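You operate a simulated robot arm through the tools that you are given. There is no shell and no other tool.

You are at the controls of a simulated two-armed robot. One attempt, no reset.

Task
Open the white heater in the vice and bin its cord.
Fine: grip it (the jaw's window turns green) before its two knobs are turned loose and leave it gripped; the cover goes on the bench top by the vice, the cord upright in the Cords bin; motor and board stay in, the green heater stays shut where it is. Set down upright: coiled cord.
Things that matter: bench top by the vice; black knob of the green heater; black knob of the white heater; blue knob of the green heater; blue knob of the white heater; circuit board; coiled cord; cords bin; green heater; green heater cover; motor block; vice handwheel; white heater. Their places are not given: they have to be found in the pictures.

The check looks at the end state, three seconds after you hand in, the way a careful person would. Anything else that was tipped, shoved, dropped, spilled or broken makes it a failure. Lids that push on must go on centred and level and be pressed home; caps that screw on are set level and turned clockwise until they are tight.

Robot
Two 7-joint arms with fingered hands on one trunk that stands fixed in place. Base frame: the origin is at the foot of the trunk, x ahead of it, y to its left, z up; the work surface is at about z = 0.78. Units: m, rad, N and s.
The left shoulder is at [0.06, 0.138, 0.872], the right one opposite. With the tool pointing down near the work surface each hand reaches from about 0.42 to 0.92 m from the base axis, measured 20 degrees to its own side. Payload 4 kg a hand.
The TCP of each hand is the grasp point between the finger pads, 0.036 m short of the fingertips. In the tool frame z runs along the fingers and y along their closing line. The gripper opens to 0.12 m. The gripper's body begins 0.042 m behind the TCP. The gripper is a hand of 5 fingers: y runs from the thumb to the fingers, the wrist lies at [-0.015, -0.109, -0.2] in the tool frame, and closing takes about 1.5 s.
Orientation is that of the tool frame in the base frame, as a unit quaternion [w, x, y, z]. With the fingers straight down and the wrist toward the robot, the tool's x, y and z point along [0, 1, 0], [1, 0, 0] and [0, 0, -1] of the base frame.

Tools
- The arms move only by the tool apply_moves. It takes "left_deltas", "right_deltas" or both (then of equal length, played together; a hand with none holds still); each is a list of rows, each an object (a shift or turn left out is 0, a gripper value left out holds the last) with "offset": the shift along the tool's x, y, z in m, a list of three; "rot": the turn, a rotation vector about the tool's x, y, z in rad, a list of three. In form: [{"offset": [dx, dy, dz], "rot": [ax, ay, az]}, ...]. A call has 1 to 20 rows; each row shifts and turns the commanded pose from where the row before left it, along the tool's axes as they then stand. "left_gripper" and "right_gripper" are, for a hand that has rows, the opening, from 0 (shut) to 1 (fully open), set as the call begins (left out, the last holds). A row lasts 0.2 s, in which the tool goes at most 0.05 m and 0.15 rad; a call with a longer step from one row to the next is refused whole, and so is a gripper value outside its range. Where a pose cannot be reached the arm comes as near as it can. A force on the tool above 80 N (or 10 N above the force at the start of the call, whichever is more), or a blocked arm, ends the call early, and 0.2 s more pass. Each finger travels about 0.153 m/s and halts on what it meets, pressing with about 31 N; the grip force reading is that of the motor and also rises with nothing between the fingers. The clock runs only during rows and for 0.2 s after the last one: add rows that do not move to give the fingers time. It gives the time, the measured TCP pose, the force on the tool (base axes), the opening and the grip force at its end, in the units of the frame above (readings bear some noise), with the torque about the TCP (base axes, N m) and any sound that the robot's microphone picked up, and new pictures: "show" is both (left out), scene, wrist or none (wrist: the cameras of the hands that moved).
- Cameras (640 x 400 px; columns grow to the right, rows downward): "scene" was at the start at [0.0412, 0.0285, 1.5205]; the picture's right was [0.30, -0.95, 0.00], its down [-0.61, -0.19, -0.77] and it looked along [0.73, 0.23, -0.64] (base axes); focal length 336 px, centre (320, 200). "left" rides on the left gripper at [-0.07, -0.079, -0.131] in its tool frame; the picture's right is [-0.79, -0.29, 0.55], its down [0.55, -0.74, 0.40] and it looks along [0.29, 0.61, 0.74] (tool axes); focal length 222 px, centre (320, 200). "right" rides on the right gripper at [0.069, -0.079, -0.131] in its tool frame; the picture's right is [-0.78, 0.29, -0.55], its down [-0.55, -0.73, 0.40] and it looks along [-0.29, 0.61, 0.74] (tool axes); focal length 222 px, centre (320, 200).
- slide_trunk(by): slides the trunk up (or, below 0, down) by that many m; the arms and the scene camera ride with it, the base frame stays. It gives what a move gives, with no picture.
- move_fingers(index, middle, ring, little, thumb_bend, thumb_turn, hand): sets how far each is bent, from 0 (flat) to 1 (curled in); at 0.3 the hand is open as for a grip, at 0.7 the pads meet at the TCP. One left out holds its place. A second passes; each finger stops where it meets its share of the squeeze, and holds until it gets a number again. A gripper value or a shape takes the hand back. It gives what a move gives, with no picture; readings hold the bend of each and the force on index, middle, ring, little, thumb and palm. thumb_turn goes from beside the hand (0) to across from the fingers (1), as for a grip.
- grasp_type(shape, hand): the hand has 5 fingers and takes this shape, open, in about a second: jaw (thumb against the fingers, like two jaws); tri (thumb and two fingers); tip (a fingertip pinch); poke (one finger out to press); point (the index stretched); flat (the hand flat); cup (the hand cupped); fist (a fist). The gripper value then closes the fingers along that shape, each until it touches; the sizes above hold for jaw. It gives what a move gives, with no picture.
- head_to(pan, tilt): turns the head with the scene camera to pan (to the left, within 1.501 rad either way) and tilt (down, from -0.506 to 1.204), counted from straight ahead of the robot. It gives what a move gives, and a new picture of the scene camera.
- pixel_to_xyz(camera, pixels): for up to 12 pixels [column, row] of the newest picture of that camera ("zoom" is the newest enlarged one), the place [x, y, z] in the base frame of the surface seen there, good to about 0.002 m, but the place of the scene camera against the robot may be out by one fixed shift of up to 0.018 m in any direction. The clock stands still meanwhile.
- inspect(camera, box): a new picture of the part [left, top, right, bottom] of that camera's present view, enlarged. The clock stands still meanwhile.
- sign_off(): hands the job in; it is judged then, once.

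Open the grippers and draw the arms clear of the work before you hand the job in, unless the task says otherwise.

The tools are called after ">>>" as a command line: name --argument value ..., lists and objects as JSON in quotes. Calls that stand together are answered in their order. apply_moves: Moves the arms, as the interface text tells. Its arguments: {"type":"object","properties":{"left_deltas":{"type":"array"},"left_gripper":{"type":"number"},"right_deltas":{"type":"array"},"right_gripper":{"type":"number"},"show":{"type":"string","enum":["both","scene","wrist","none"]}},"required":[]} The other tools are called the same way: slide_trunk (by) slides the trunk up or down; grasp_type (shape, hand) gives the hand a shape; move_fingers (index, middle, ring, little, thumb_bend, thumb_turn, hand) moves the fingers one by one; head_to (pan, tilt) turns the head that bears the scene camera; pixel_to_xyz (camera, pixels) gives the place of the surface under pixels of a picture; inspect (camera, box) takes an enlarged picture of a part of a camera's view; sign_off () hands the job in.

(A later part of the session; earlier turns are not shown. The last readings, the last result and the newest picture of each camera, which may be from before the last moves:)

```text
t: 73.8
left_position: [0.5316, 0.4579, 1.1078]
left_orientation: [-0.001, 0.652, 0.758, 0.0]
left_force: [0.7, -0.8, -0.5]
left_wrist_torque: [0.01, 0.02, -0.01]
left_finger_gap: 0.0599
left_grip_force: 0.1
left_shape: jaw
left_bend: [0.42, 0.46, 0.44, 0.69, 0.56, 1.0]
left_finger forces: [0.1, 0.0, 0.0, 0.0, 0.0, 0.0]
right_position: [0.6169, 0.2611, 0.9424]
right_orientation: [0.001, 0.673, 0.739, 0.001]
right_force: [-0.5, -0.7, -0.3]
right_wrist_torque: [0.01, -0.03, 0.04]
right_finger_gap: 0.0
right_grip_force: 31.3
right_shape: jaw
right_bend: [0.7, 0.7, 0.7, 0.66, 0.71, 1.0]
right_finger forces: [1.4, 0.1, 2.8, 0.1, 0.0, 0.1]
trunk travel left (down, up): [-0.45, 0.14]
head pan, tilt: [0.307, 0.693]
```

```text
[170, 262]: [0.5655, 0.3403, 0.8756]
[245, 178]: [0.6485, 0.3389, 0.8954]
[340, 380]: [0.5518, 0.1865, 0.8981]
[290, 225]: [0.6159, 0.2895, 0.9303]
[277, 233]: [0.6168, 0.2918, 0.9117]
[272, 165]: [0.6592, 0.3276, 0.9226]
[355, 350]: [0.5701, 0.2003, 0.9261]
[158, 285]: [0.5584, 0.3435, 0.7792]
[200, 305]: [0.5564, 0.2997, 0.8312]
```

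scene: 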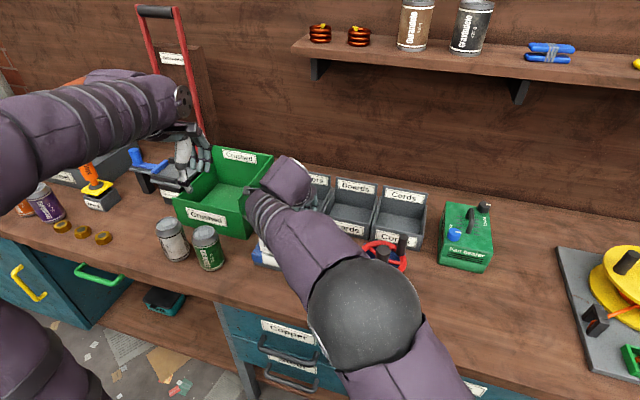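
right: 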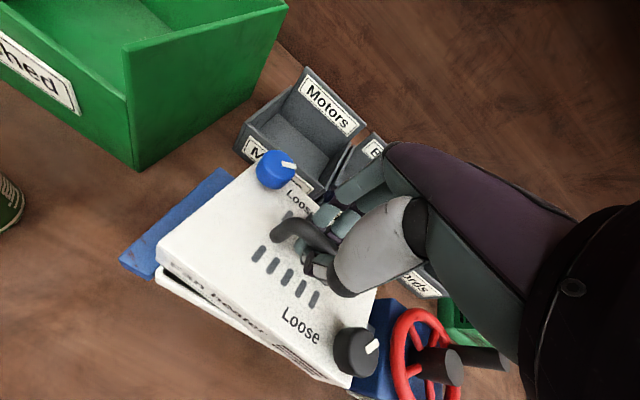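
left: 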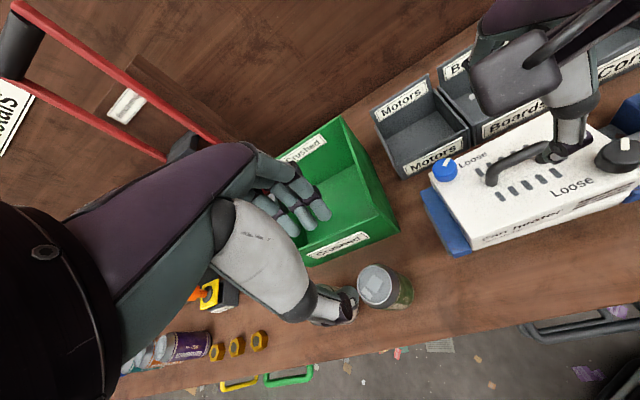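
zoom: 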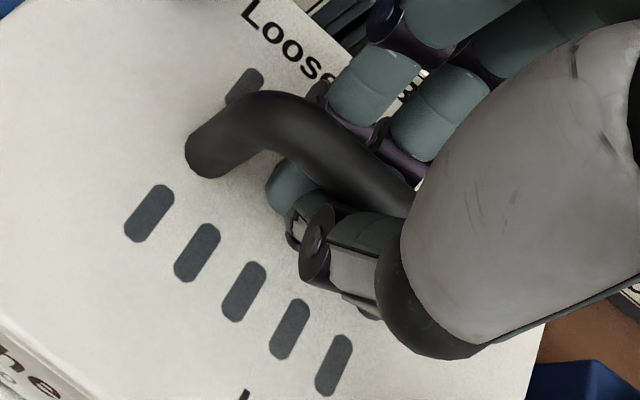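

The fingers hook under the bar and meet the thumb, enclosing it – a secure loop – and the cover is clearly loose. I lift slowly by 3 cm and look.

>>> apply_moves --right_deltas '[{"offset": [0, 0, -0.008]}, {"offset": [0, 0, -0.008]}, {"offset": [0, 0, -0.008]}, {"offset": [0, 0, -0.008]}, {}]'

>>> inspect --camera "right" --box '[130, 130, 400, 400]'

>>> inspect --camera "left" --box '[400, 80, 640, 280]'

```text
t: 75.0
left_position: [0.5312, 0.4581, 1.1075]
left_orientation: [0.0, 0.652, 0.758, 0.0]
left_force: [0.0, -0.7, 0.3]
left_wrist_torque: [0.01, 0.01, -0.01]
left_finger_gap: 0.06
left_grip_force: 0.0
left_shape: jaw
left_bend: [0.42, 0.46, 0.44, 0.69, 0.56, 1.0]
left_finger forces: [0.0, 0.1, 0.1, 0.1, 0.0, 0.0]
right_position: [0.6157, 0.2603, 0.9735]
right_orientation: [0.001, 0.672, 0.74, 0.001]
right_force: [-0.6, 0.1, -1.7]
right_wrist_torque: [0.02, -0.02, 0.02]
right_finger_gap: 0.0
right_grip_force: 31.0
right_shape: jaw
right_bend: [0.7, 0.7, 0.7, 0.66, 0.71, 1.0]
right_finger forces: [2.6, 0.0, 3.0, 0.0, 0.1, 0.1]
trunk travel left (down, up): [-0.45, 0.14]
head pan, tilt: [0.307, 0.693]
```

scene: 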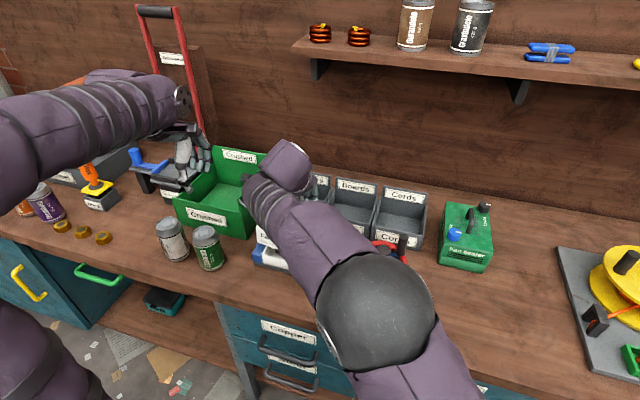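
right: 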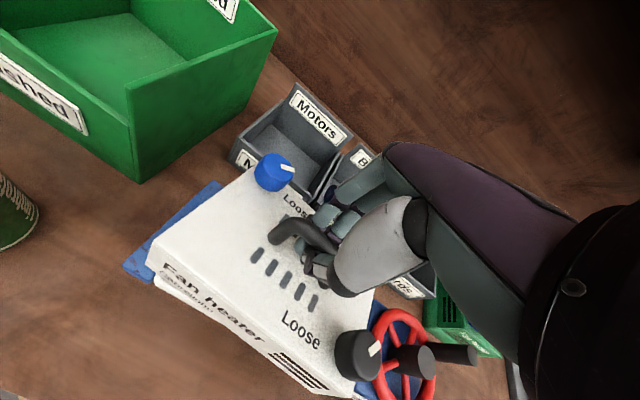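

```text
1.48 times, centred on (265, 265) of right
```

zoom: 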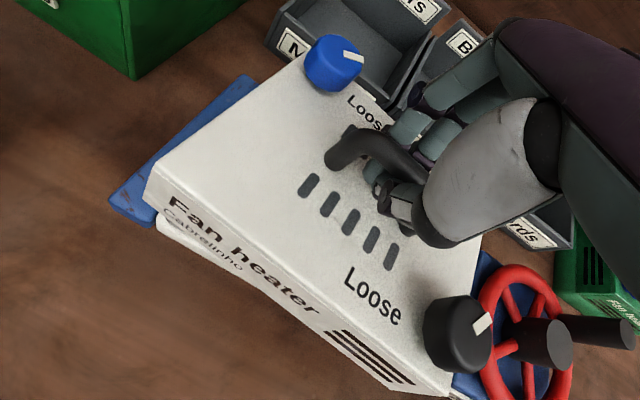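

```text
2.00 times, centred on (520, 180) of left
```

zoom: 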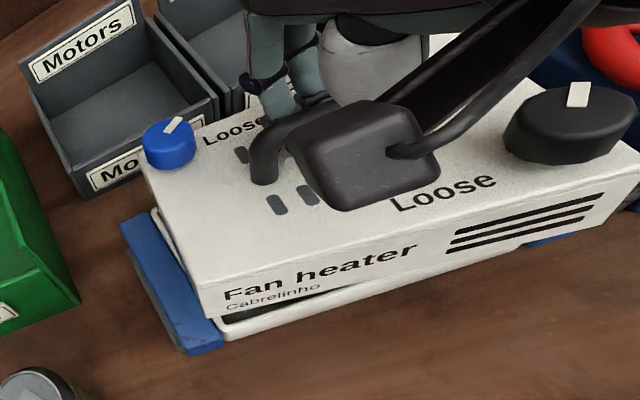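

The cover rises with the hand (only 1.7 N). I check its level by reading knob tops and corners.

>>> pixel_to_xyz --camera "left" --pixels '[[444, 150], [605, 143], [478, 221], [635, 172], [450, 170], [505, 230], [475, 240]]'

>>> pixel_to_xyz --camera "right" --pixels '[[160, 245], [245, 180], [330, 385], [270, 167], [350, 350], [190, 215], [365, 320]]'

```text
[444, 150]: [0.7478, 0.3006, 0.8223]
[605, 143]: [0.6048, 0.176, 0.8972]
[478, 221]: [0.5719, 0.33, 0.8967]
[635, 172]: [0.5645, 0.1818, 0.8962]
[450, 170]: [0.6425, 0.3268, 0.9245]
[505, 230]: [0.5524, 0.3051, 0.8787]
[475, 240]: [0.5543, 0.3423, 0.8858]
```

```text
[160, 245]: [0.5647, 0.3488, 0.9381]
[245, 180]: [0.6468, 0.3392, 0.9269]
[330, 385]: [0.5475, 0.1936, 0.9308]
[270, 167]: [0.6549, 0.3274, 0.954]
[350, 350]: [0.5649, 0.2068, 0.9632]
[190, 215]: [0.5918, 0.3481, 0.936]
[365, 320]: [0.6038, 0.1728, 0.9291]
```

The cover is nearly level and clear of snags. I lift it a further 14 cm straight up.

>>> apply_moves --right_deltas '[{"offset": [0, 0, -0.015]}, {"offset": [0, 0, -0.02]}, {"offset": [0, 0, -0.025]}, {"offset": [0, 0, -0.025]}, {"offset": [0, 0, -0.025]}, {"offset": [0, 0, -0.02]}, {"offset": [0, 0, -0.01]}, {}]'

>>> inspect --camera "left" --box '[340, 60, 640, 290]'

```text
t: 76.8
left_position: [0.5312, 0.4577, 1.107]
left_orientation: [0.0, 0.653, 0.758, 0.0]
left_force: [-0.4, 0.3, -0.2]
left_wrist_torque: [0.01, 0.02, 0.03]
left_finger_gap: 0.0598
left_grip_force: 0.0
left_shape: jaw
left_bend: [0.42, 0.46, 0.44, 0.69, 0.56, 1.0]
left_finger forces: [0.1, 0.0, 0.0, 0.0, 0.1, 0.0]
right_position: [0.6168, 0.2605, 1.1158]
right_orientation: [0.001, 0.674, 0.739, 0.001]
right_force: [-0.2, -0.1, -1.9]
right_wrist_torque: [-0.01, 0.01, 0.01]
right_finger_gap: 0.0
right_grip_force: 31.1
right_shape: jaw
right_bend: [0.7, 0.7, 0.7, 0.66, 0.71, 1.0]
right_finger forces: [3.0, 0.0, 3.0, 0.0, 0.1, 0.0]
trunk travel left (down, up): [-0.45, 0.14]
head pan, tilt: [0.307, 0.693]
```

scene: 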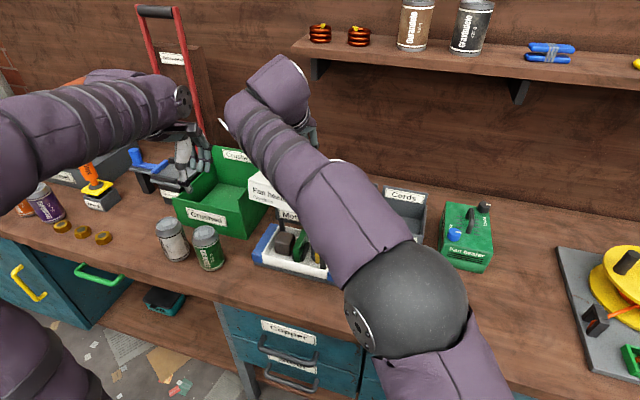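
right: 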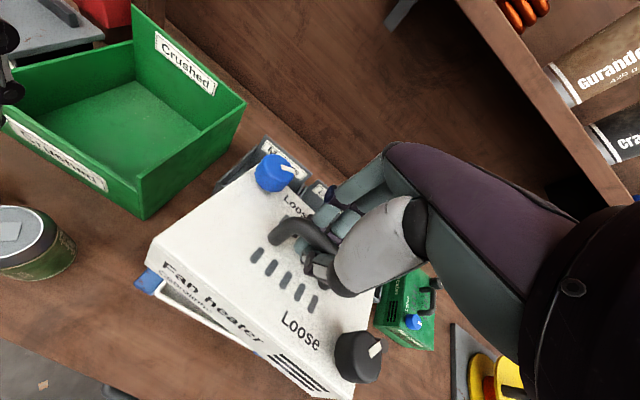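

```text
1.74 times, centred on (490, 175) of left
```

zoom: 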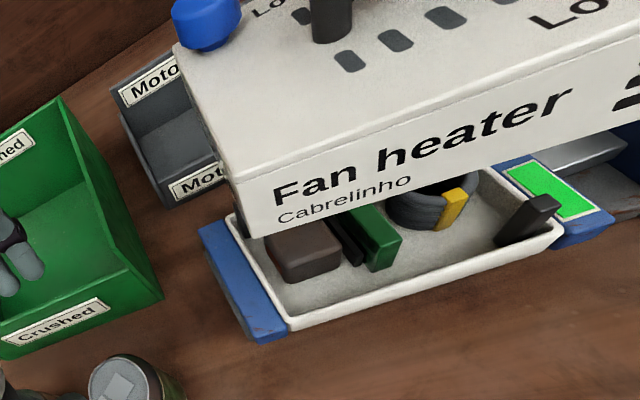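

The heater is open: brown motor, green board, coiled cord with a yellow band; the window stays green. I carry the cover smoothly to the right, over the free bench beside the vice.

>>> apply_moves --right_deltas '[{"offset": [-0.0115, -0.0028, 0]}, {"offset": [-0.023, -0.0056, 0]}, {"offset": [-0.0344, -0.0084, 0]}, {"offset": [-0.0383, -0.0093, 0]}, {"offset": [-0.0421, -0.0103, 0]}, {"offset": [-0.0421, -0.0103, 0]}, {"offset": [-0.0421, -0.0103, 0]}, {"offset": [-0.0421, -0.0103, 0]}, {"offset": [-0.0383, -0.0093, 0]}, {"offset": [-0.0306, -0.0075, 0]}, {"offset": [-0.023, -0.0056, 0]}, {"offset": [-0.0115, -0.0028, 0]}, {"offset": [-0.0038, -0.0009, 0]}, {}, {}]'

>>> inspect --camera "scene" --box '[240, 170, 540, 370]'

```text
t: 80.0
left_position: [0.5323, 0.4571, 1.1078]
left_orientation: [0.0, 0.653, 0.758, 0.0]
left_force: [0.4, 0.2, 0.0]
left_wrist_torque: [-0.01, 0.04, 0.0]
left_finger_gap: 0.0598
left_grip_force: 0.0
left_shape: jaw
left_bend: [0.42, 0.46, 0.44, 0.69, 0.56, 1.0]
left_finger forces: [0.1, 0.0, 0.0, 0.0, 0.1, 0.1]
right_position: [0.5577, -0.1296, 1.1134]
right_orientation: [0.001, 0.673, 0.739, 0.002]
right_force: [0.1, -0.2, -0.8]
right_wrist_torque: [0.0, -0.03, 0.0]
right_finger_gap: 0.0
right_grip_force: 31.2
right_shape: jaw
right_bend: [0.7, 0.7, 0.7, 0.66, 0.71, 1.0]
right_finger forces: [3.1, 0.2, 3.0, 0.0, 0.1, 0.1]
trunk travel left (down, up): [-0.45, 0.14]
head pan, tilt: [0.307, 0.693]
```

scene: 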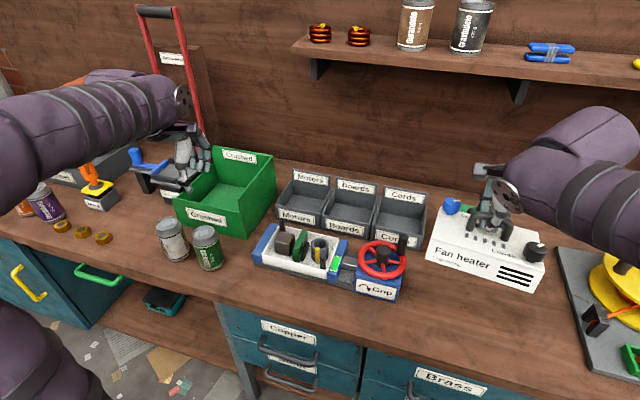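
right: 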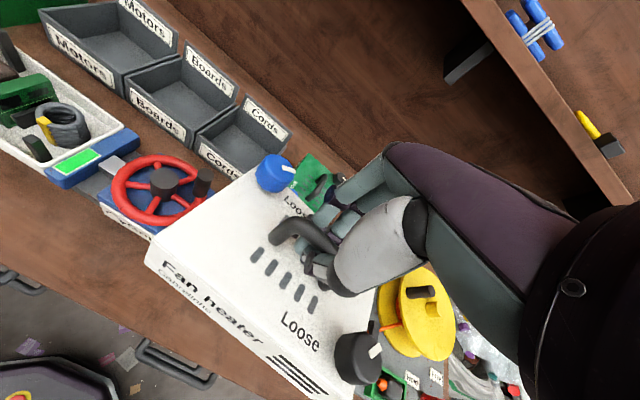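

```text
2.00 times, centred on (390, 270) of scene
```

zoom: 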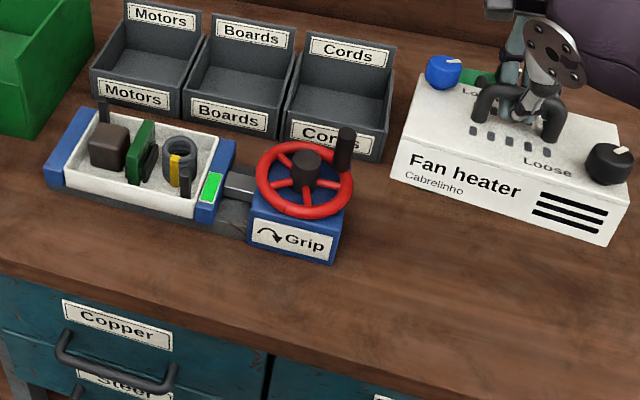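

I measure the cover's corners from the right camera and the bench front edge and green heater from the scene camera.

>>> pixel_to_xyz --camera "right" --pixels '[[156, 248], [240, 180], [325, 390], [272, 168], [352, 350], [290, 228], [160, 262], [205, 180]]'

>>> pixel_to_xyz --camera "scene" --pixels '[[410, 340], [430, 345], [450, 350], [450, 345], [470, 345], [490, 345], [380, 340], [427, 256], [530, 290], [430, 250], [545, 262], [560, 255]]'

```text
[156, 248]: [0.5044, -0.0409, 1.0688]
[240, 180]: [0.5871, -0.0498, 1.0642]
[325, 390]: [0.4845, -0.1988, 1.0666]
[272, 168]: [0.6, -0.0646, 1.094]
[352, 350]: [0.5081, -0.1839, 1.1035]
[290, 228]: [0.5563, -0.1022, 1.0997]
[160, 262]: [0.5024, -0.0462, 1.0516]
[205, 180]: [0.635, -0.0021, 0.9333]
```

```text
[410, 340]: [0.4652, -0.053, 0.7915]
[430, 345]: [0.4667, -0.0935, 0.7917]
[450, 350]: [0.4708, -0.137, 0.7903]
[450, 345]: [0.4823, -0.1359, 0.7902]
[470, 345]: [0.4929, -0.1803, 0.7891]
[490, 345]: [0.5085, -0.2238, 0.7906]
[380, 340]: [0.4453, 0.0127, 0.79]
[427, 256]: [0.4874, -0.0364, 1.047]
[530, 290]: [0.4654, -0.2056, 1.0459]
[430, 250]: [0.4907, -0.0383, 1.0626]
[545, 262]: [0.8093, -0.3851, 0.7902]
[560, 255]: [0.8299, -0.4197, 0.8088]
```

The bench front edge is well clear. I shift the cover 2 cm ahead and 1.5 cm right, then lower it most of the way.

>>> apply_moves --right_deltas '[{"offset": [-0.0084, 0.0092, 0]}, {"offset": [-0.0084, 0.0093, 0.01]}, {"offset": [0, 0, 0.025]}, {"offset": [0, 0, 0.03]}, {"offset": [0, 0, 0.03]}, {"offset": [0, 0, 0.03]}, {"offset": [0, 0, 0.025]}, {"offset": [0, 0, 0.02]}, {"offset": [0, 0, 0.01]}, {}]'

>>> inspect --camera "scene" --box '[340, 180, 580, 360]'

```text
t: 82.2
left_position: [0.5318, 0.458, 1.1084]
left_orientation: [0.0, 0.652, 0.758, 0.0]
left_force: [-0.2, 0.6, 0.7]
left_wrist_torque: [0.01, 0.01, 0.0]
left_finger_gap: 0.0599
left_grip_force: 0.1
left_shape: jaw
left_bend: [0.42, 0.46, 0.44, 0.69, 0.56, 1.0]
left_finger forces: [0.0, 0.0, 0.0, 0.0, 0.1, 0.0]
right_position: [0.5785, -0.144, 0.9347]
right_orientation: [0.001, 0.673, 0.74, 0.001]
right_force: [-0.5, 0.1, -1.1]
right_wrist_torque: [0.0, -0.05, -0.04]
right_finger_gap: 0.0001
right_grip_force: 31.1
right_shape: jaw
right_bend: [0.7, 0.7, 0.7, 0.66, 0.71, 1.0]
right_finger forces: [3.3, 0.1, 2.9, 0.1, 0.1, 0.0]
trunk travel left (down, up): [-0.45, 0.14]
head pan, tilt: [0.307, 0.693]
```

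scene: 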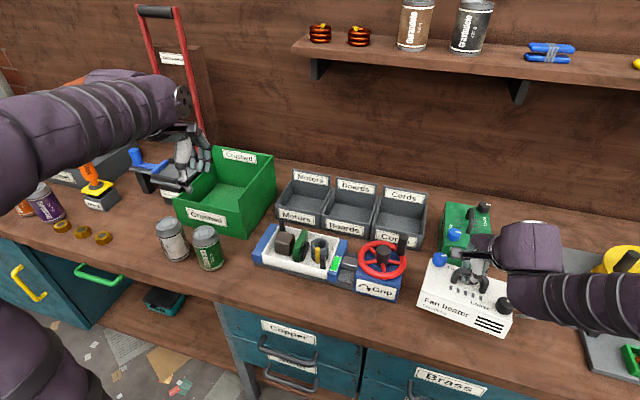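
right: 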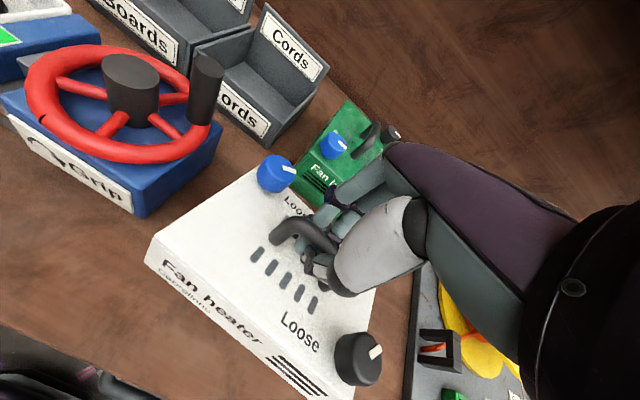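

```text
2.22 times, centred on (460, 270) of scene
```

zoom: 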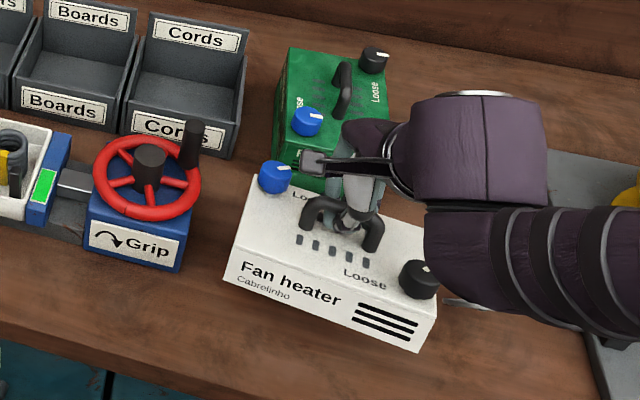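

The cover hangs about 4 cm above the bench with free room all round. I lower it the last bit slowly.

>>> apply_moves --right_deltas '[{"offset": [0, 0, 0.012]}, {"offset": [0, 0, 0.01]}, {"offset": [0, 0, 0.007]}, {"offset": [0, 0, 0.005]}, {"offset": [0, 0, 0.005]}, {"offset": [0, 0, 0.004]}, {}]'

>>> pixel_to_xyz --camera "right" --pixels '[[160, 245], [240, 185], [330, 385], [272, 168], [352, 350], [190, 215], [60, 250]]'

```text
t: 83.8
left_position: [0.5316, 0.4579, 1.1074]
left_orientation: [0.0, 0.652, 0.758, 0.0]
left_force: [0.2, 0.1, 0.5]
left_wrist_torque: [-0.04, 0.03, 0.01]
left_finger_gap: 0.0596
left_grip_force: 0.1
left_shape: jaw
left_bend: [0.42, 0.46, 0.44, 0.69, 0.56, 1.0]
left_finger forces: [0.0, 0.0, 0.1, 0.0, 0.1, 0.0]
right_position: [0.5799, -0.1454, 0.89]
right_orientation: [0.001, 0.673, 0.74, 0.002]
right_force: [0.3, 0.1, -2.0]
right_wrist_torque: [0.04, 0.0, -0.01]
right_finger_gap: 0.0001
right_grip_force: 31.2
right_shape: jaw
right_bend: [0.7, 0.7, 0.7, 0.66, 0.71, 1.0]
right_finger forces: [3.4, 0.0, 3.0, 0.0, 0.0, 0.0]
trunk travel left (down, up): [-0.45, 0.14]
head pan, tilt: [0.307, 0.693]
```

scene: 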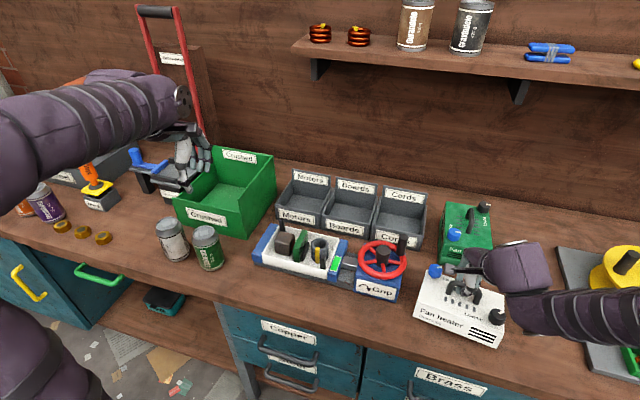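
right: 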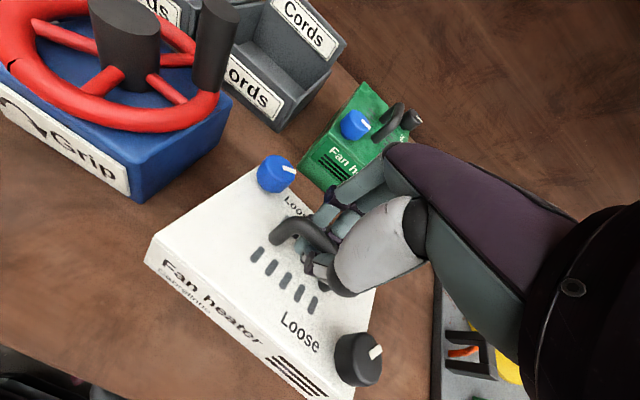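

```text
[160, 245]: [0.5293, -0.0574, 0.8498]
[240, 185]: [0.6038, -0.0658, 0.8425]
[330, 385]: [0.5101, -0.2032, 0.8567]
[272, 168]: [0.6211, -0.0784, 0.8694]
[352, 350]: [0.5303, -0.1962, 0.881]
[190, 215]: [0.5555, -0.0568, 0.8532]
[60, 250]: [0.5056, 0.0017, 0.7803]
```

Still carrying weight (-2 N). I lower in 3 mm steps until the load goes.

>>> apply_moves --right_deltas '[{"offset": [0, 0, 0.003]}, {"offset": [0, 0, 0.003]}, {}]' --show "none"

>>> apply_moves --right_deltas '[{"offset": [0, 0, 0.003]}, {"offset": [0, 0, 0.003]}, {}]' --show "wrist"

>>> pixel_to_xyz --camera "right" --pixels '[[160, 245], [240, 185], [330, 385], [272, 168], [352, 350], [190, 215], [155, 260], [240, 330]]'

```text
t: 84.6
left_position: [0.5316, 0.4565, 1.1074]
left_orientation: [0.0, 0.652, 0.758, 0.0]
left_force: [0.1, 0.7, -0.1]
left_wrist_torque: [-0.02, 0.0, 0.01]
left_finger_gap: 0.0599
left_grip_force: 0.1
left_shape: jaw
left_bend: [0.42, 0.46, 0.44, 0.69, 0.56, 1.0]
left_finger forces: [0.0, 0.1, 0.0, 0.0, 0.0, 0.0]
right_position: [0.5793, -0.145, 0.8854]
right_orientation: [0.001, 0.673, 0.74, 0.001]
right_force: [-1.2, -0.2, -0.8]
right_wrist_torque: [-0.02, -0.01, -0.03]
right_finger_gap: 0.0
right_grip_force: 31.5
right_shape: jaw
right_bend: [0.7, 0.7, 0.7, 0.66, 0.71, 1.0]
right_finger forces: [3.3, 0.0, 3.0, 0.1, 0.0, 0.0]
trunk travel left (down, up): [-0.45, 0.14]
head pan, tilt: [0.307, 0.693]
```

```text
t: 85.4
left_position: [0.5321, 0.4576, 1.1087]
left_orientation: [0.0, 0.652, 0.758, 0.0]
left_force: [0.2, -0.1, -0.7]
left_wrist_torque: [-0.01, 0.0, 0.01]
left_finger_gap: 0.0598
left_grip_force: 0.0
left_shape: jaw
left_bend: [0.42, 0.46, 0.44, 0.69, 0.56, 1.0]
left_finger forces: [0.0, 0.1, 0.0, 0.0, 0.1, 0.0]
right_position: [0.5796, -0.1445, 0.8789]
right_orientation: [0.001, 0.673, 0.74, 0.001]
right_force: [-0.2, -0.2, -0.4]
right_wrist_torque: [-0.05, -0.04, 0.02]
right_finger_gap: 0.0
right_grip_force: 30.7
right_shape: jaw
right_bend: [0.7, 0.7, 0.7, 0.66, 0.71, 1.0]
right_finger forces: [3.0, 0.0, 3.0, 0.0, 0.0, 0.0]
trunk travel left (down, up): [-0.45, 0.14]
head pan, tilt: [0.307, 0.693]
```

right: 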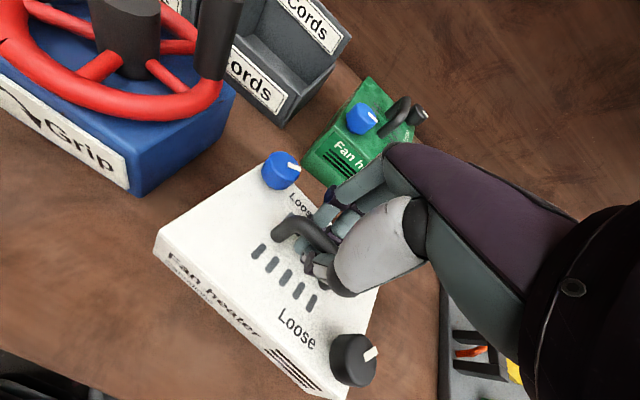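

```text
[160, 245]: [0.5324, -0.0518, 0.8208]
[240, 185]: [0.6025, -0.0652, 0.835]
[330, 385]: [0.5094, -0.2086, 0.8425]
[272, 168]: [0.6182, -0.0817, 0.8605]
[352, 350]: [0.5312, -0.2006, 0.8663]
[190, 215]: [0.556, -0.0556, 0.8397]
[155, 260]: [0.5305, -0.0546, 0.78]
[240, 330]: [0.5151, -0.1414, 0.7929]
```

The load is gone and the cover's knob tops read level (0.861/0.866), so it sits on the bench. I raise the hand 4 mm to free the bar, open, and then check.

>>> apply_moves --right_deltas '[{"offset": [0, 0, -0.004]}, {}, {}, {}, {}, {}, {}, {}]' --right_gripper 0.6 --show "wrist"

>>> inspect --camera "right" --box '[130, 130, 400, 400]'

```text
t: 87.2
left_position: [0.5317, 0.4582, 1.1075]
left_orientation: [0.0, 0.652, 0.758, -0.001]
left_force: [-0.1, -0.7, 0.1]
left_wrist_torque: [0.02, 0.04, 0.04]
left_finger_gap: 0.06
left_grip_force: 0.0
left_shape: jaw
left_bend: [0.42, 0.46, 0.44, 0.69, 0.56, 1.0]
left_finger forces: [0.0, 0.1, 0.1, 0.0, 0.0, 0.0]
right_position: [0.5782, -0.1452, 0.8831]
right_orientation: [0.001, 0.673, 0.739, 0.001]
right_force: [0.5, 0.6, 0.5]
right_wrist_torque: [0.0, 0.03, -0.01]
right_finger_gap: 0.072
right_grip_force: 0.1
right_shape: jaw
right_bend: [0.38, 0.42, 0.4, 0.65, 0.48, 1.0]
right_finger forces: [0.1, 0.0, 0.0, 0.0, 0.1, 0.1]
trunk travel left (down, up): [-0.45, 0.14]
head pan, tilt: [0.307, 0.693]
```

right: 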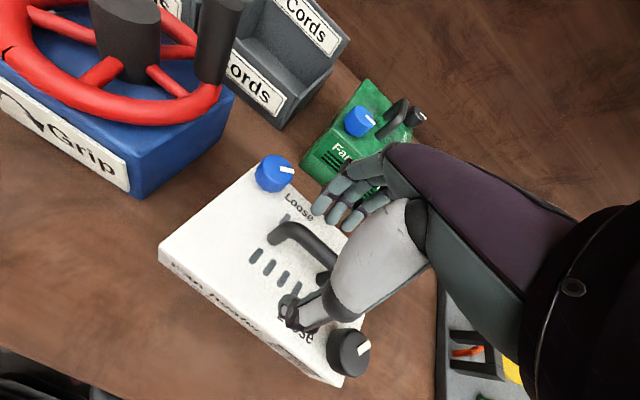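

```text
1.48 times, centred on (265, 265) of right
```

zoom: 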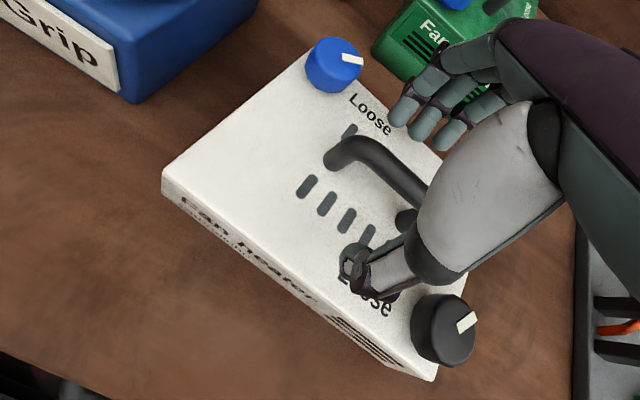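

The hand is open and free of the handle; I lift it straight up 15 cm.

>>> apply_moves --right_deltas '[{"offset": [0, 0, -0.02]}, {"offset": [0, 0, -0.03]}, {"offset": [0, 0, -0.04]}, {"offset": [0, 0, -0.04]}, {"offset": [0, 0, -0.04]}, {}]'

>>> pixel_to_xyz --camera "right" --pixels '[[320, 200], [250, 260], [200, 250]]'

>>> inspect --camera "scene" --box '[240, 200, 380, 300]'

>>> inspect --camera "scene" --box '[380, 190, 560, 360]'

```text
t: 88.6
left_position: [0.5314, 0.4573, 1.1073]
left_orientation: [0.0, 0.653, 0.758, -0.001]
left_force: [0.3, -0.6, -0.5]
left_wrist_torque: [-0.01, 0.01, -0.01]
left_finger_gap: 0.0596
left_grip_force: 0.0
left_shape: jaw
left_bend: [0.42, 0.46, 0.44, 0.69, 0.56, 1.0]
left_finger forces: [0.1, 0.1, 0.0, 0.0, 0.0, 0.1]
right_position: [0.5812, -0.1472, 1.0547]
right_orientation: [0.001, 0.673, 0.74, 0.001]
right_force: [-0.6, 0.3, -0.5]
right_wrist_torque: [-0.01, 0.02, 0.02]
right_finger_gap: 0.0717
right_grip_force: 0.0
right_shape: jaw
right_bend: [0.38, 0.42, 0.4, 0.65, 0.48, 1.0]
right_finger forces: [0.0, 0.0, 0.0, 0.0, 0.0, 0.1]
trunk travel left (down, up): [-0.45, 0.14]
head pan, tilt: [0.307, 0.693]
```

scene: 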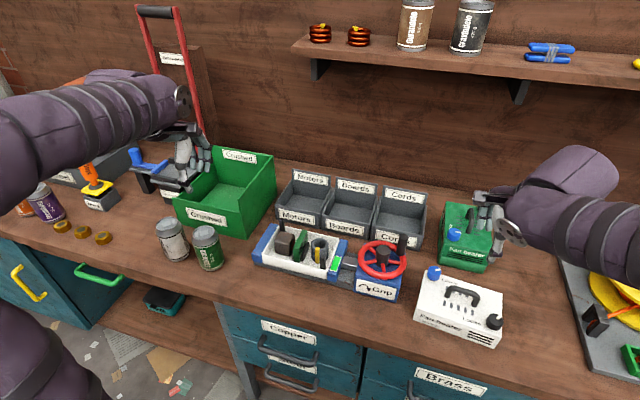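
right: 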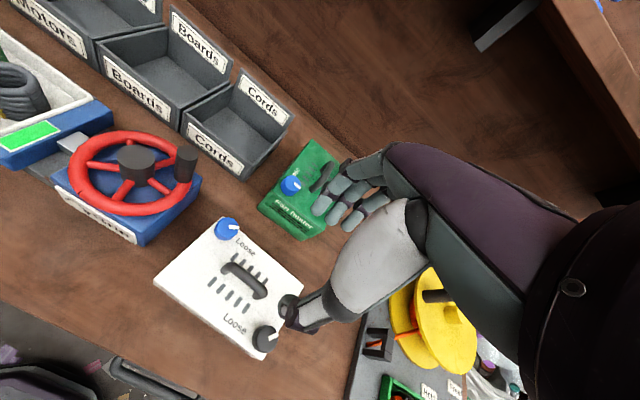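

```text
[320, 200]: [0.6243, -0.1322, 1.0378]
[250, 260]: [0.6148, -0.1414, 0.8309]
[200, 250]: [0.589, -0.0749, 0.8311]
```

```text
4.00 times, centred on (310, 250) of scene
```

zoom: 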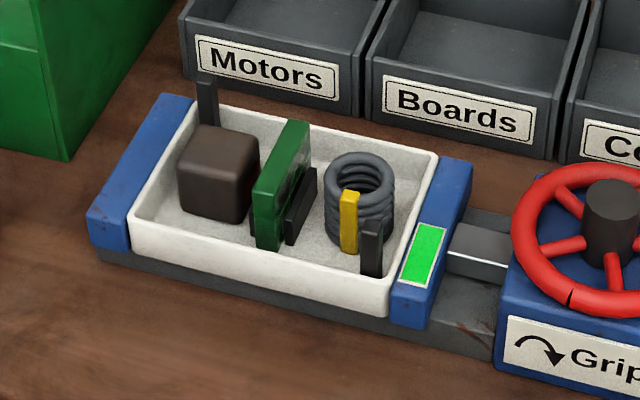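

```text
2.35 times, centred on (470, 275) of scene
```

zoom: 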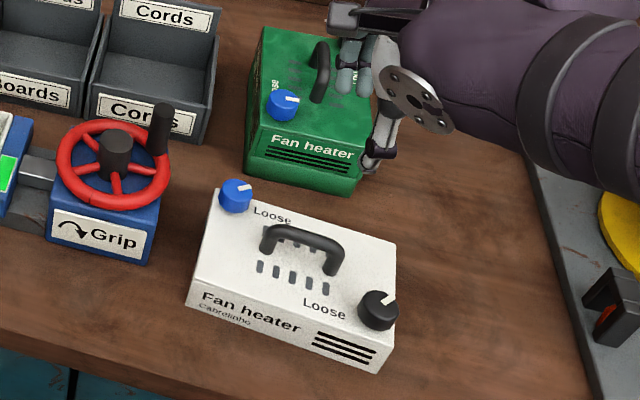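

The cover rests flat on the bench (top z 0.831). In the tray the coiled cord stands at zoom (358,195) with a post at (372,245) beside it. I bring the right hand in front of the heater for a closer look.

>>> apply_moves --right_deltas '[{"rot": [0, 0, 0.09]}, {"offset": [0.0362, -0.01, 0.0055]}, {"offset": [0.0362, -0.01, 0.0055]}, {"offset": [0.0362, -0.01, 0.0055]}, {"offset": [0.0362, -0.01, 0.0055]}, {"offset": [0.0362, -0.01, 0.0055]}, {"offset": [0.0362, -0.01, 0.0055]}, {"offset": [0.0362, -0.01, 0.0055]}, {"offset": [0.0362, -0.01, 0.0055]}, {"offset": [0.0362, -0.01, 0.0055]}, {"offset": [0.0362, -0.01, 0.0055]}, {}]'

>>> inspect --camera "right" --box '[160, 100, 400, 300]'

```text
t: 91.2
left_position: [0.5318, 0.4578, 1.1083]
left_orientation: [-0.001, 0.652, 0.758, 0.0]
left_force: [0.4, -0.4, 0.0]
left_wrist_torque: [-0.01, 0.02, -0.01]
left_finger_gap: 0.06
left_grip_force: 0.0
left_shape: jaw
left_bend: [0.42, 0.46, 0.44, 0.69, 0.56, 1.0]
left_finger forces: [0.0, 0.1, 0.0, 0.0, 0.1, 0.1]
right_position: [0.4778, 0.2184, 0.9986]
right_orientation: [0.001, 0.706, 0.708, 0.001]
right_force: [0.4, 0.0, -0.9]
right_wrist_torque: [0.01, 0.06, 0.0]
right_finger_gap: 0.072
right_grip_force: 0.1
right_shape: jaw
right_bend: [0.38, 0.42, 0.4, 0.65, 0.48, 1.0]
right_finger forces: [0.0, 0.0, 0.0, 0.1, 0.1, 0.0]
trunk travel left (down, up): [-0.45, 0.14]
head pan, tilt: [0.307, 0.693]
```

scene: 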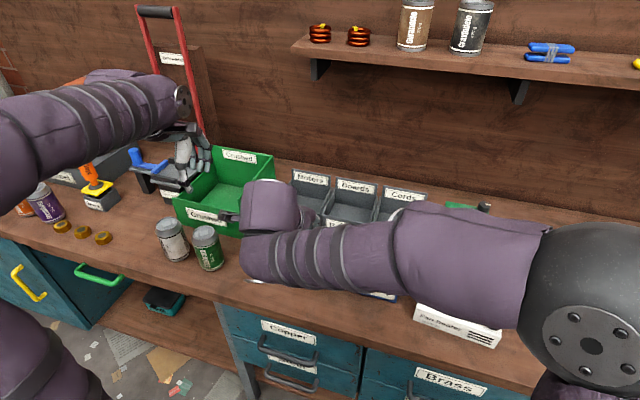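
right: 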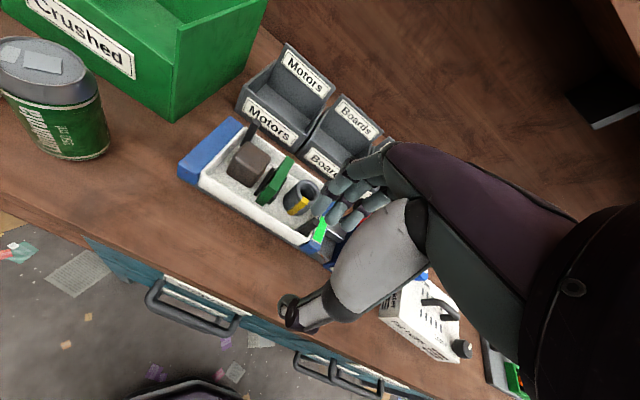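

```text
2.00 times, centred on (280, 200) of right
```

zoom: 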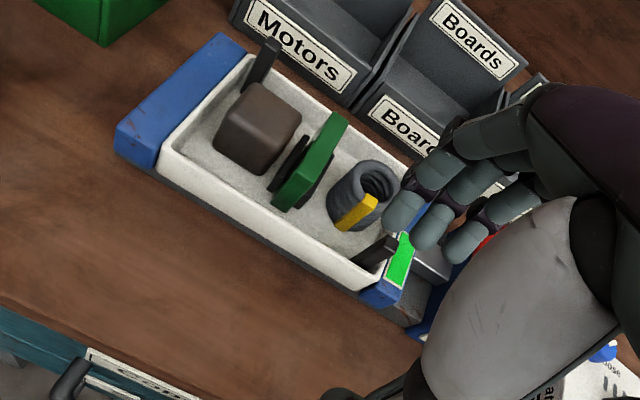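

I read the coil's rim, tag, posts, board and tray walls from this view.

>>> pixel_to_xyz --camera "right" --pixels '[[291, 190], [305, 182], [316, 188], [314, 198], [305, 190], [299, 206], [310, 224], [277, 170], [270, 203], [250, 165], [250, 215], [330, 222]]'

>>> inspect --camera "right" --box '[250, 150, 350, 250]'

>>> inspect --camera "left" --box '[420, 110, 640, 260]'

```text
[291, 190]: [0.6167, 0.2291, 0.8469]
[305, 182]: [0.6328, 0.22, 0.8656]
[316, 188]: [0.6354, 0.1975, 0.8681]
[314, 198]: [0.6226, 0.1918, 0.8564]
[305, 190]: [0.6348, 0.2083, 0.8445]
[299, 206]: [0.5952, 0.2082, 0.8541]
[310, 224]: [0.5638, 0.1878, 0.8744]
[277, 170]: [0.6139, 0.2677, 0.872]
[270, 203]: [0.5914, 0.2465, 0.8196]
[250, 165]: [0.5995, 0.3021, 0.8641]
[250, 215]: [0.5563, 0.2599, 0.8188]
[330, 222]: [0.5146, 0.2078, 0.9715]
```

```text
4.00 times, centred on (300, 200) of right
```

zoom: 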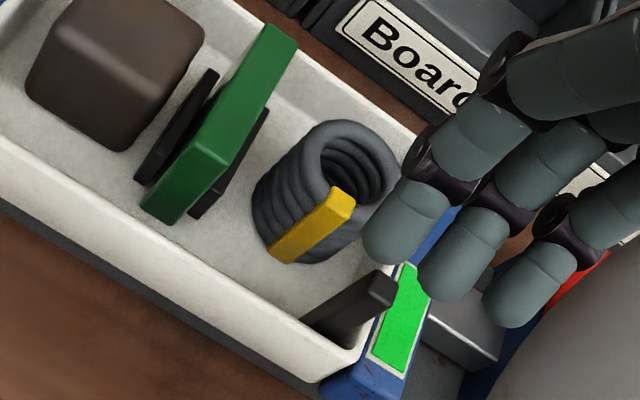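

```text
2.67 times, centred on (530, 185) of left
```

zoom: 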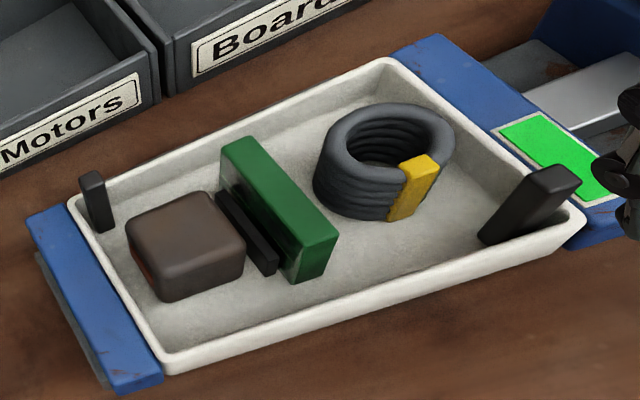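

The left view shows the coil clearly with free room toward the back and left-front. I query points in this enlarged picture.

>>> pixel_to_xyz --camera "zoom" --pixels '[[330, 152], [447, 128], [388, 110], [372, 163], [385, 140], [440, 235], [300, 150], [345, 245], [320, 235], [545, 180], [478, 105], [425, 165]]'

>>> pixel_to_xyz --camera "zoom" --pixels '[[240, 145], [250, 155], [325, 235], [500, 240], [410, 200], [350, 205], [570, 215], [390, 62], [575, 172], [480, 150], [315, 275], [260, 265]]'

```text
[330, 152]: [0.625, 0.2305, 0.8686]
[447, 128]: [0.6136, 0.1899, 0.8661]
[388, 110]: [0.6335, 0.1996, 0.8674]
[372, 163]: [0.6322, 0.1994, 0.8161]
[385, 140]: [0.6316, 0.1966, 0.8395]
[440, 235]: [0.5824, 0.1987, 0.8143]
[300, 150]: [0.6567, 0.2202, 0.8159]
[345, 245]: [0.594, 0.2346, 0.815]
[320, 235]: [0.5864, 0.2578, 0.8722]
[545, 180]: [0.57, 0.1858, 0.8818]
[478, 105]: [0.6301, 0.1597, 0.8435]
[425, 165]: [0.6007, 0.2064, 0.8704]
```

```text
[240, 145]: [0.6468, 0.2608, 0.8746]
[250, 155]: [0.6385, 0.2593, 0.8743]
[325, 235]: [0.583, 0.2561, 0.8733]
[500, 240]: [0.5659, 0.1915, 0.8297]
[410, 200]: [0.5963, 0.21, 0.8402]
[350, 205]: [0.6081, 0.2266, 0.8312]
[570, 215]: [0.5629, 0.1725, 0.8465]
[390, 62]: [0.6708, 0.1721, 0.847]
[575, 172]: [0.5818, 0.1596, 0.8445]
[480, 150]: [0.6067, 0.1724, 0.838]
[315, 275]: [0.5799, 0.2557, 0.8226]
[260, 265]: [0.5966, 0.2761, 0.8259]
```

Floor z is 0.815, coil top 0.868, centre about (0.6175,0.210), radius 0.0215; wall and board leave only room for index and middle behind and the thumb in front. I curl ring and little of the right hand away first.

>>> move_fingers --hand "right" --ring 1.0 --little 1.0

>>> inspect --camera "right" --box '[240, 120, 480, 340]'

>>> inspect --camera "left" --box '[420, 60, 640, 260]'

```text
t: 92.2
left_position: [0.533, 0.456, 1.1081]
left_orientation: [0.001, 0.652, 0.758, -0.001]
left_force: [0.4, -0.1, 0.5]
left_wrist_torque: [0.0, 0.02, 0.03]
left_finger_gap: 0.0599
left_grip_force: 0.1
left_shape: jaw
left_bend: [0.42, 0.46, 0.44, 0.69, 0.56, 1.0]
left_finger forces: [0.0, 0.0, 0.0, 0.0, 0.0, 0.1]
right_position: [0.4775, 0.2165, 0.9983]
right_orientation: [0.002, 0.705, 0.709, 0.001]
right_force: [0.7, -0.2, 0.4]
right_wrist_torque: [0.05, -0.01, 0.01]
right_finger_gap: 0.0722
right_grip_force: 0.0
right_shape: fingers
right_bend: [0.38, 0.42, 1.0, 1.0, 0.48, 1.0]
right_finger forces: [0.0, 0.1, 0.0, 0.0, 0.0, 0.0]
trunk travel left (down, up): [-0.45, 0.14]
head pan, tilt: [0.307, 0.693]
```

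```text
1.82 times, centred on (360, 230) of right
```

zoom: 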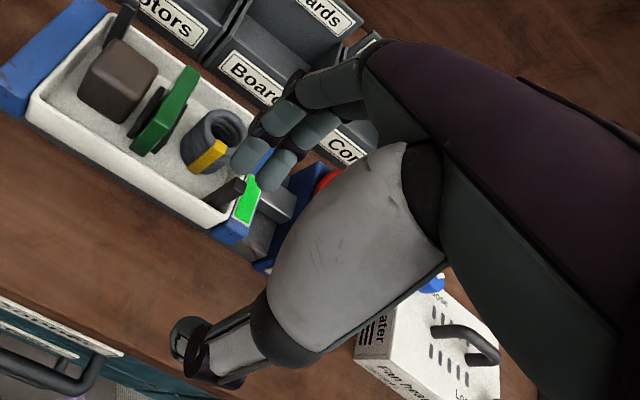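

```text
2.00 times, centred on (530, 160) of left
```

zoom: 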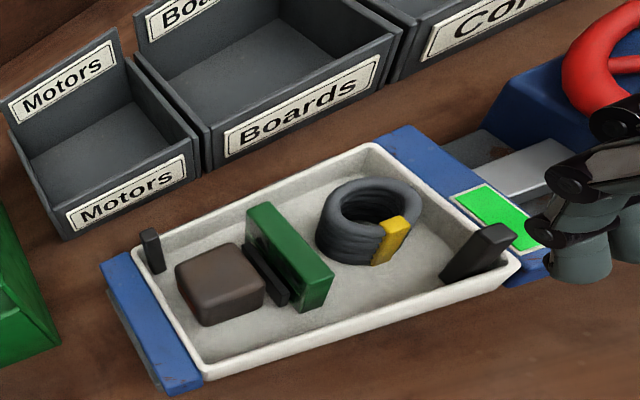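

I calibrate where index, middle and thumb tips are relative to the TCP from the right camera.

>>> pixel_to_xyz --camera "right" --pixels '[[319, 207], [316, 212], [332, 214], [330, 222], [289, 305], [284, 300], [292, 315]]'

```text
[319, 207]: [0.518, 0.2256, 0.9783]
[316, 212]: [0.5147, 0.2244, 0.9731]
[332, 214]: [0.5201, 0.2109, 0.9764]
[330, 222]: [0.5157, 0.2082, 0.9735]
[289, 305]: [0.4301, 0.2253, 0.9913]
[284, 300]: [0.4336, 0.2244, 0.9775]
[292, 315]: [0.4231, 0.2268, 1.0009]
```

Index and middle tips lie at ±8 mm of the TCP, thumb 7 mm toward index. I narrow the opening to about 0.058 m and move over the coil at z 0.97.

>>> move_fingers --hand "right" --index 0.43 --middle 0.47 --thumb_bend 0.55

>>> apply_moves --right_deltas '[{"offset": [-0.0014, 0.035, 0]}, {"offset": [-0.0014, 0.035, 0]}, {"offset": [-0.0014, 0.035, 0]}, {"offset": [-0.0014, 0.035, 0.01]}, {"offset": [0, 0, 0.018]}, {}]'

>>> inspect --camera "left" --box '[420, 60, 640, 260]'

>>> inspect --camera "right" --box '[220, 160, 400, 320]'

```text
t: 93.2
left_position: [0.5326, 0.4581, 1.109]
left_orientation: [0.0, 0.653, 0.758, 0.0]
left_force: [0.0, 0.7, 0.4]
left_wrist_torque: [0.02, -0.01, 0.0]
left_finger_gap: 0.0595
left_grip_force: 0.0
left_shape: jaw
left_bend: [0.42, 0.46, 0.44, 0.69, 0.56, 1.0]
left_finger forces: [0.1, 0.0, 0.0, 0.0, 0.0, 0.1]
right_position: [0.4777, 0.2178, 0.9992]
right_orientation: [0.002, 0.705, 0.709, 0.001]
right_force: [-0.7, 0.4, 0.2]
right_wrist_torque: [-0.01, 0.02, 0.01]
right_finger_gap: 0.0633
right_grip_force: 0.0
right_shape: fingers
right_bend: [0.43, 0.47, 1.0, 1.0, 0.55, 1.0]
right_finger forces: [0.1, 0.0, 0.0, 0.1, 0.0, 0.0]
trunk travel left (down, up): [-0.45, 0.14]
head pan, tilt: [0.307, 0.693]
```

```text
t: 94.6
left_position: [0.5312, 0.4556, 1.1083]
left_orientation: [0.0, 0.652, 0.758, 0.0]
left_force: [-0.5, -0.6, 0.6]
left_wrist_torque: [0.01, 0.03, 0.02]
left_finger_gap: 0.0599
left_grip_force: 0.1
left_shape: jaw
left_bend: [0.42, 0.46, 0.44, 0.69, 0.56, 1.0]
left_finger forces: [0.1, 0.1, 0.0, 0.1, 0.0, 0.1]
right_position: [0.6193, 0.2117, 0.9693]
right_orientation: [0.001, 0.705, 0.709, 0.0]
right_force: [-0.4, 0.4, -0.7]
right_wrist_torque: [0.01, -0.02, 0.01]
right_finger_gap: 0.0631
right_grip_force: 0.1
right_shape: fingers
right_bend: [0.43, 0.47, 1.0, 1.0, 0.55, 1.0]
right_finger forces: [0.0, 0.0, 0.0, 0.0, 0.0, 0.1]
trunk travel left (down, up): [-0.45, 0.14]
head pan, tilt: [0.307, 0.693]
```

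scene: 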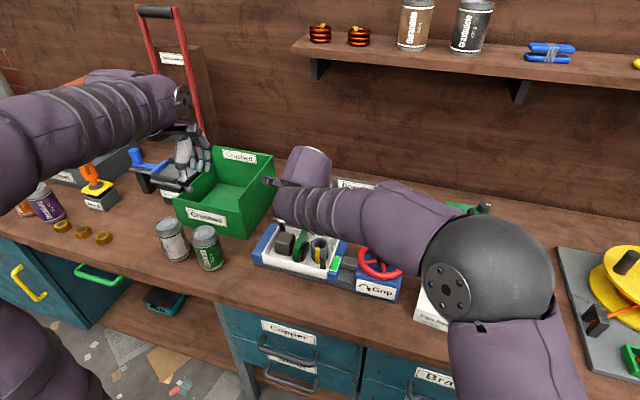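
right: 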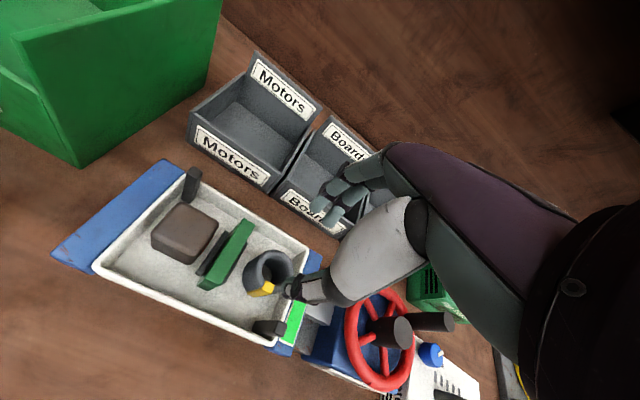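

```text
2.00 times, centred on (530, 160) of left
```

zoom: 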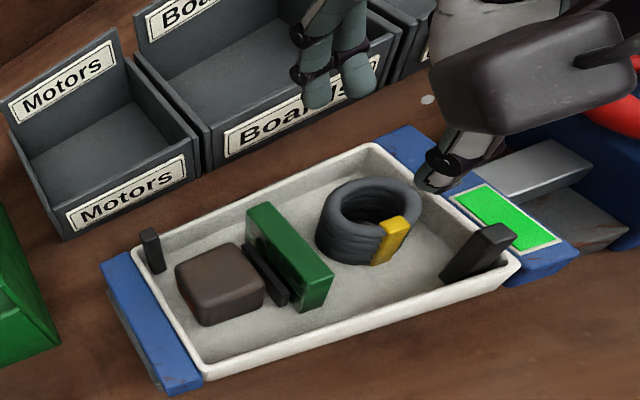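

```text
2.50 times, centred on (310, 240) of right
```

zoom: 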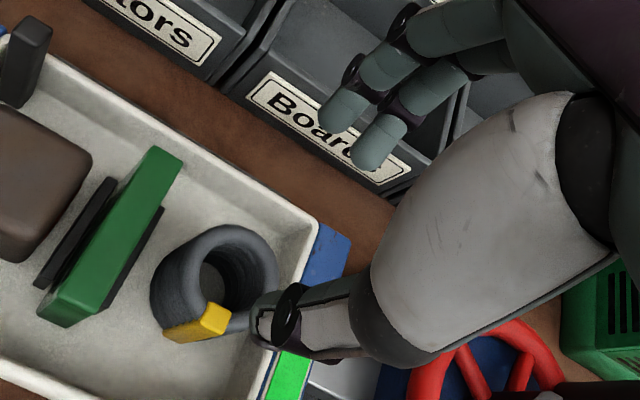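

I refine the coil's rim from this nearer view.

>>> pixel_to_xyz --camera "zoom" --pixels '[[225, 232], [270, 262], [258, 305], [195, 262], [200, 322], [215, 315], [205, 240], [240, 230], [155, 290], [120, 240], [305, 250], [150, 170]]'

```text
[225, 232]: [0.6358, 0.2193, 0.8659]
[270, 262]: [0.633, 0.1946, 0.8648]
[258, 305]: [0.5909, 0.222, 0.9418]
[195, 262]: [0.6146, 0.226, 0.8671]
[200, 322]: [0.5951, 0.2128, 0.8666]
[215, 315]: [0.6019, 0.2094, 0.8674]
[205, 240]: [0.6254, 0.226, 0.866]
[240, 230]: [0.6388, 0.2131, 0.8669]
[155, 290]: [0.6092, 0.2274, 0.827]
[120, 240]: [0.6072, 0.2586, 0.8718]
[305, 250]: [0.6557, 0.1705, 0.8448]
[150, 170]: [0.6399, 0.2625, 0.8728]
```

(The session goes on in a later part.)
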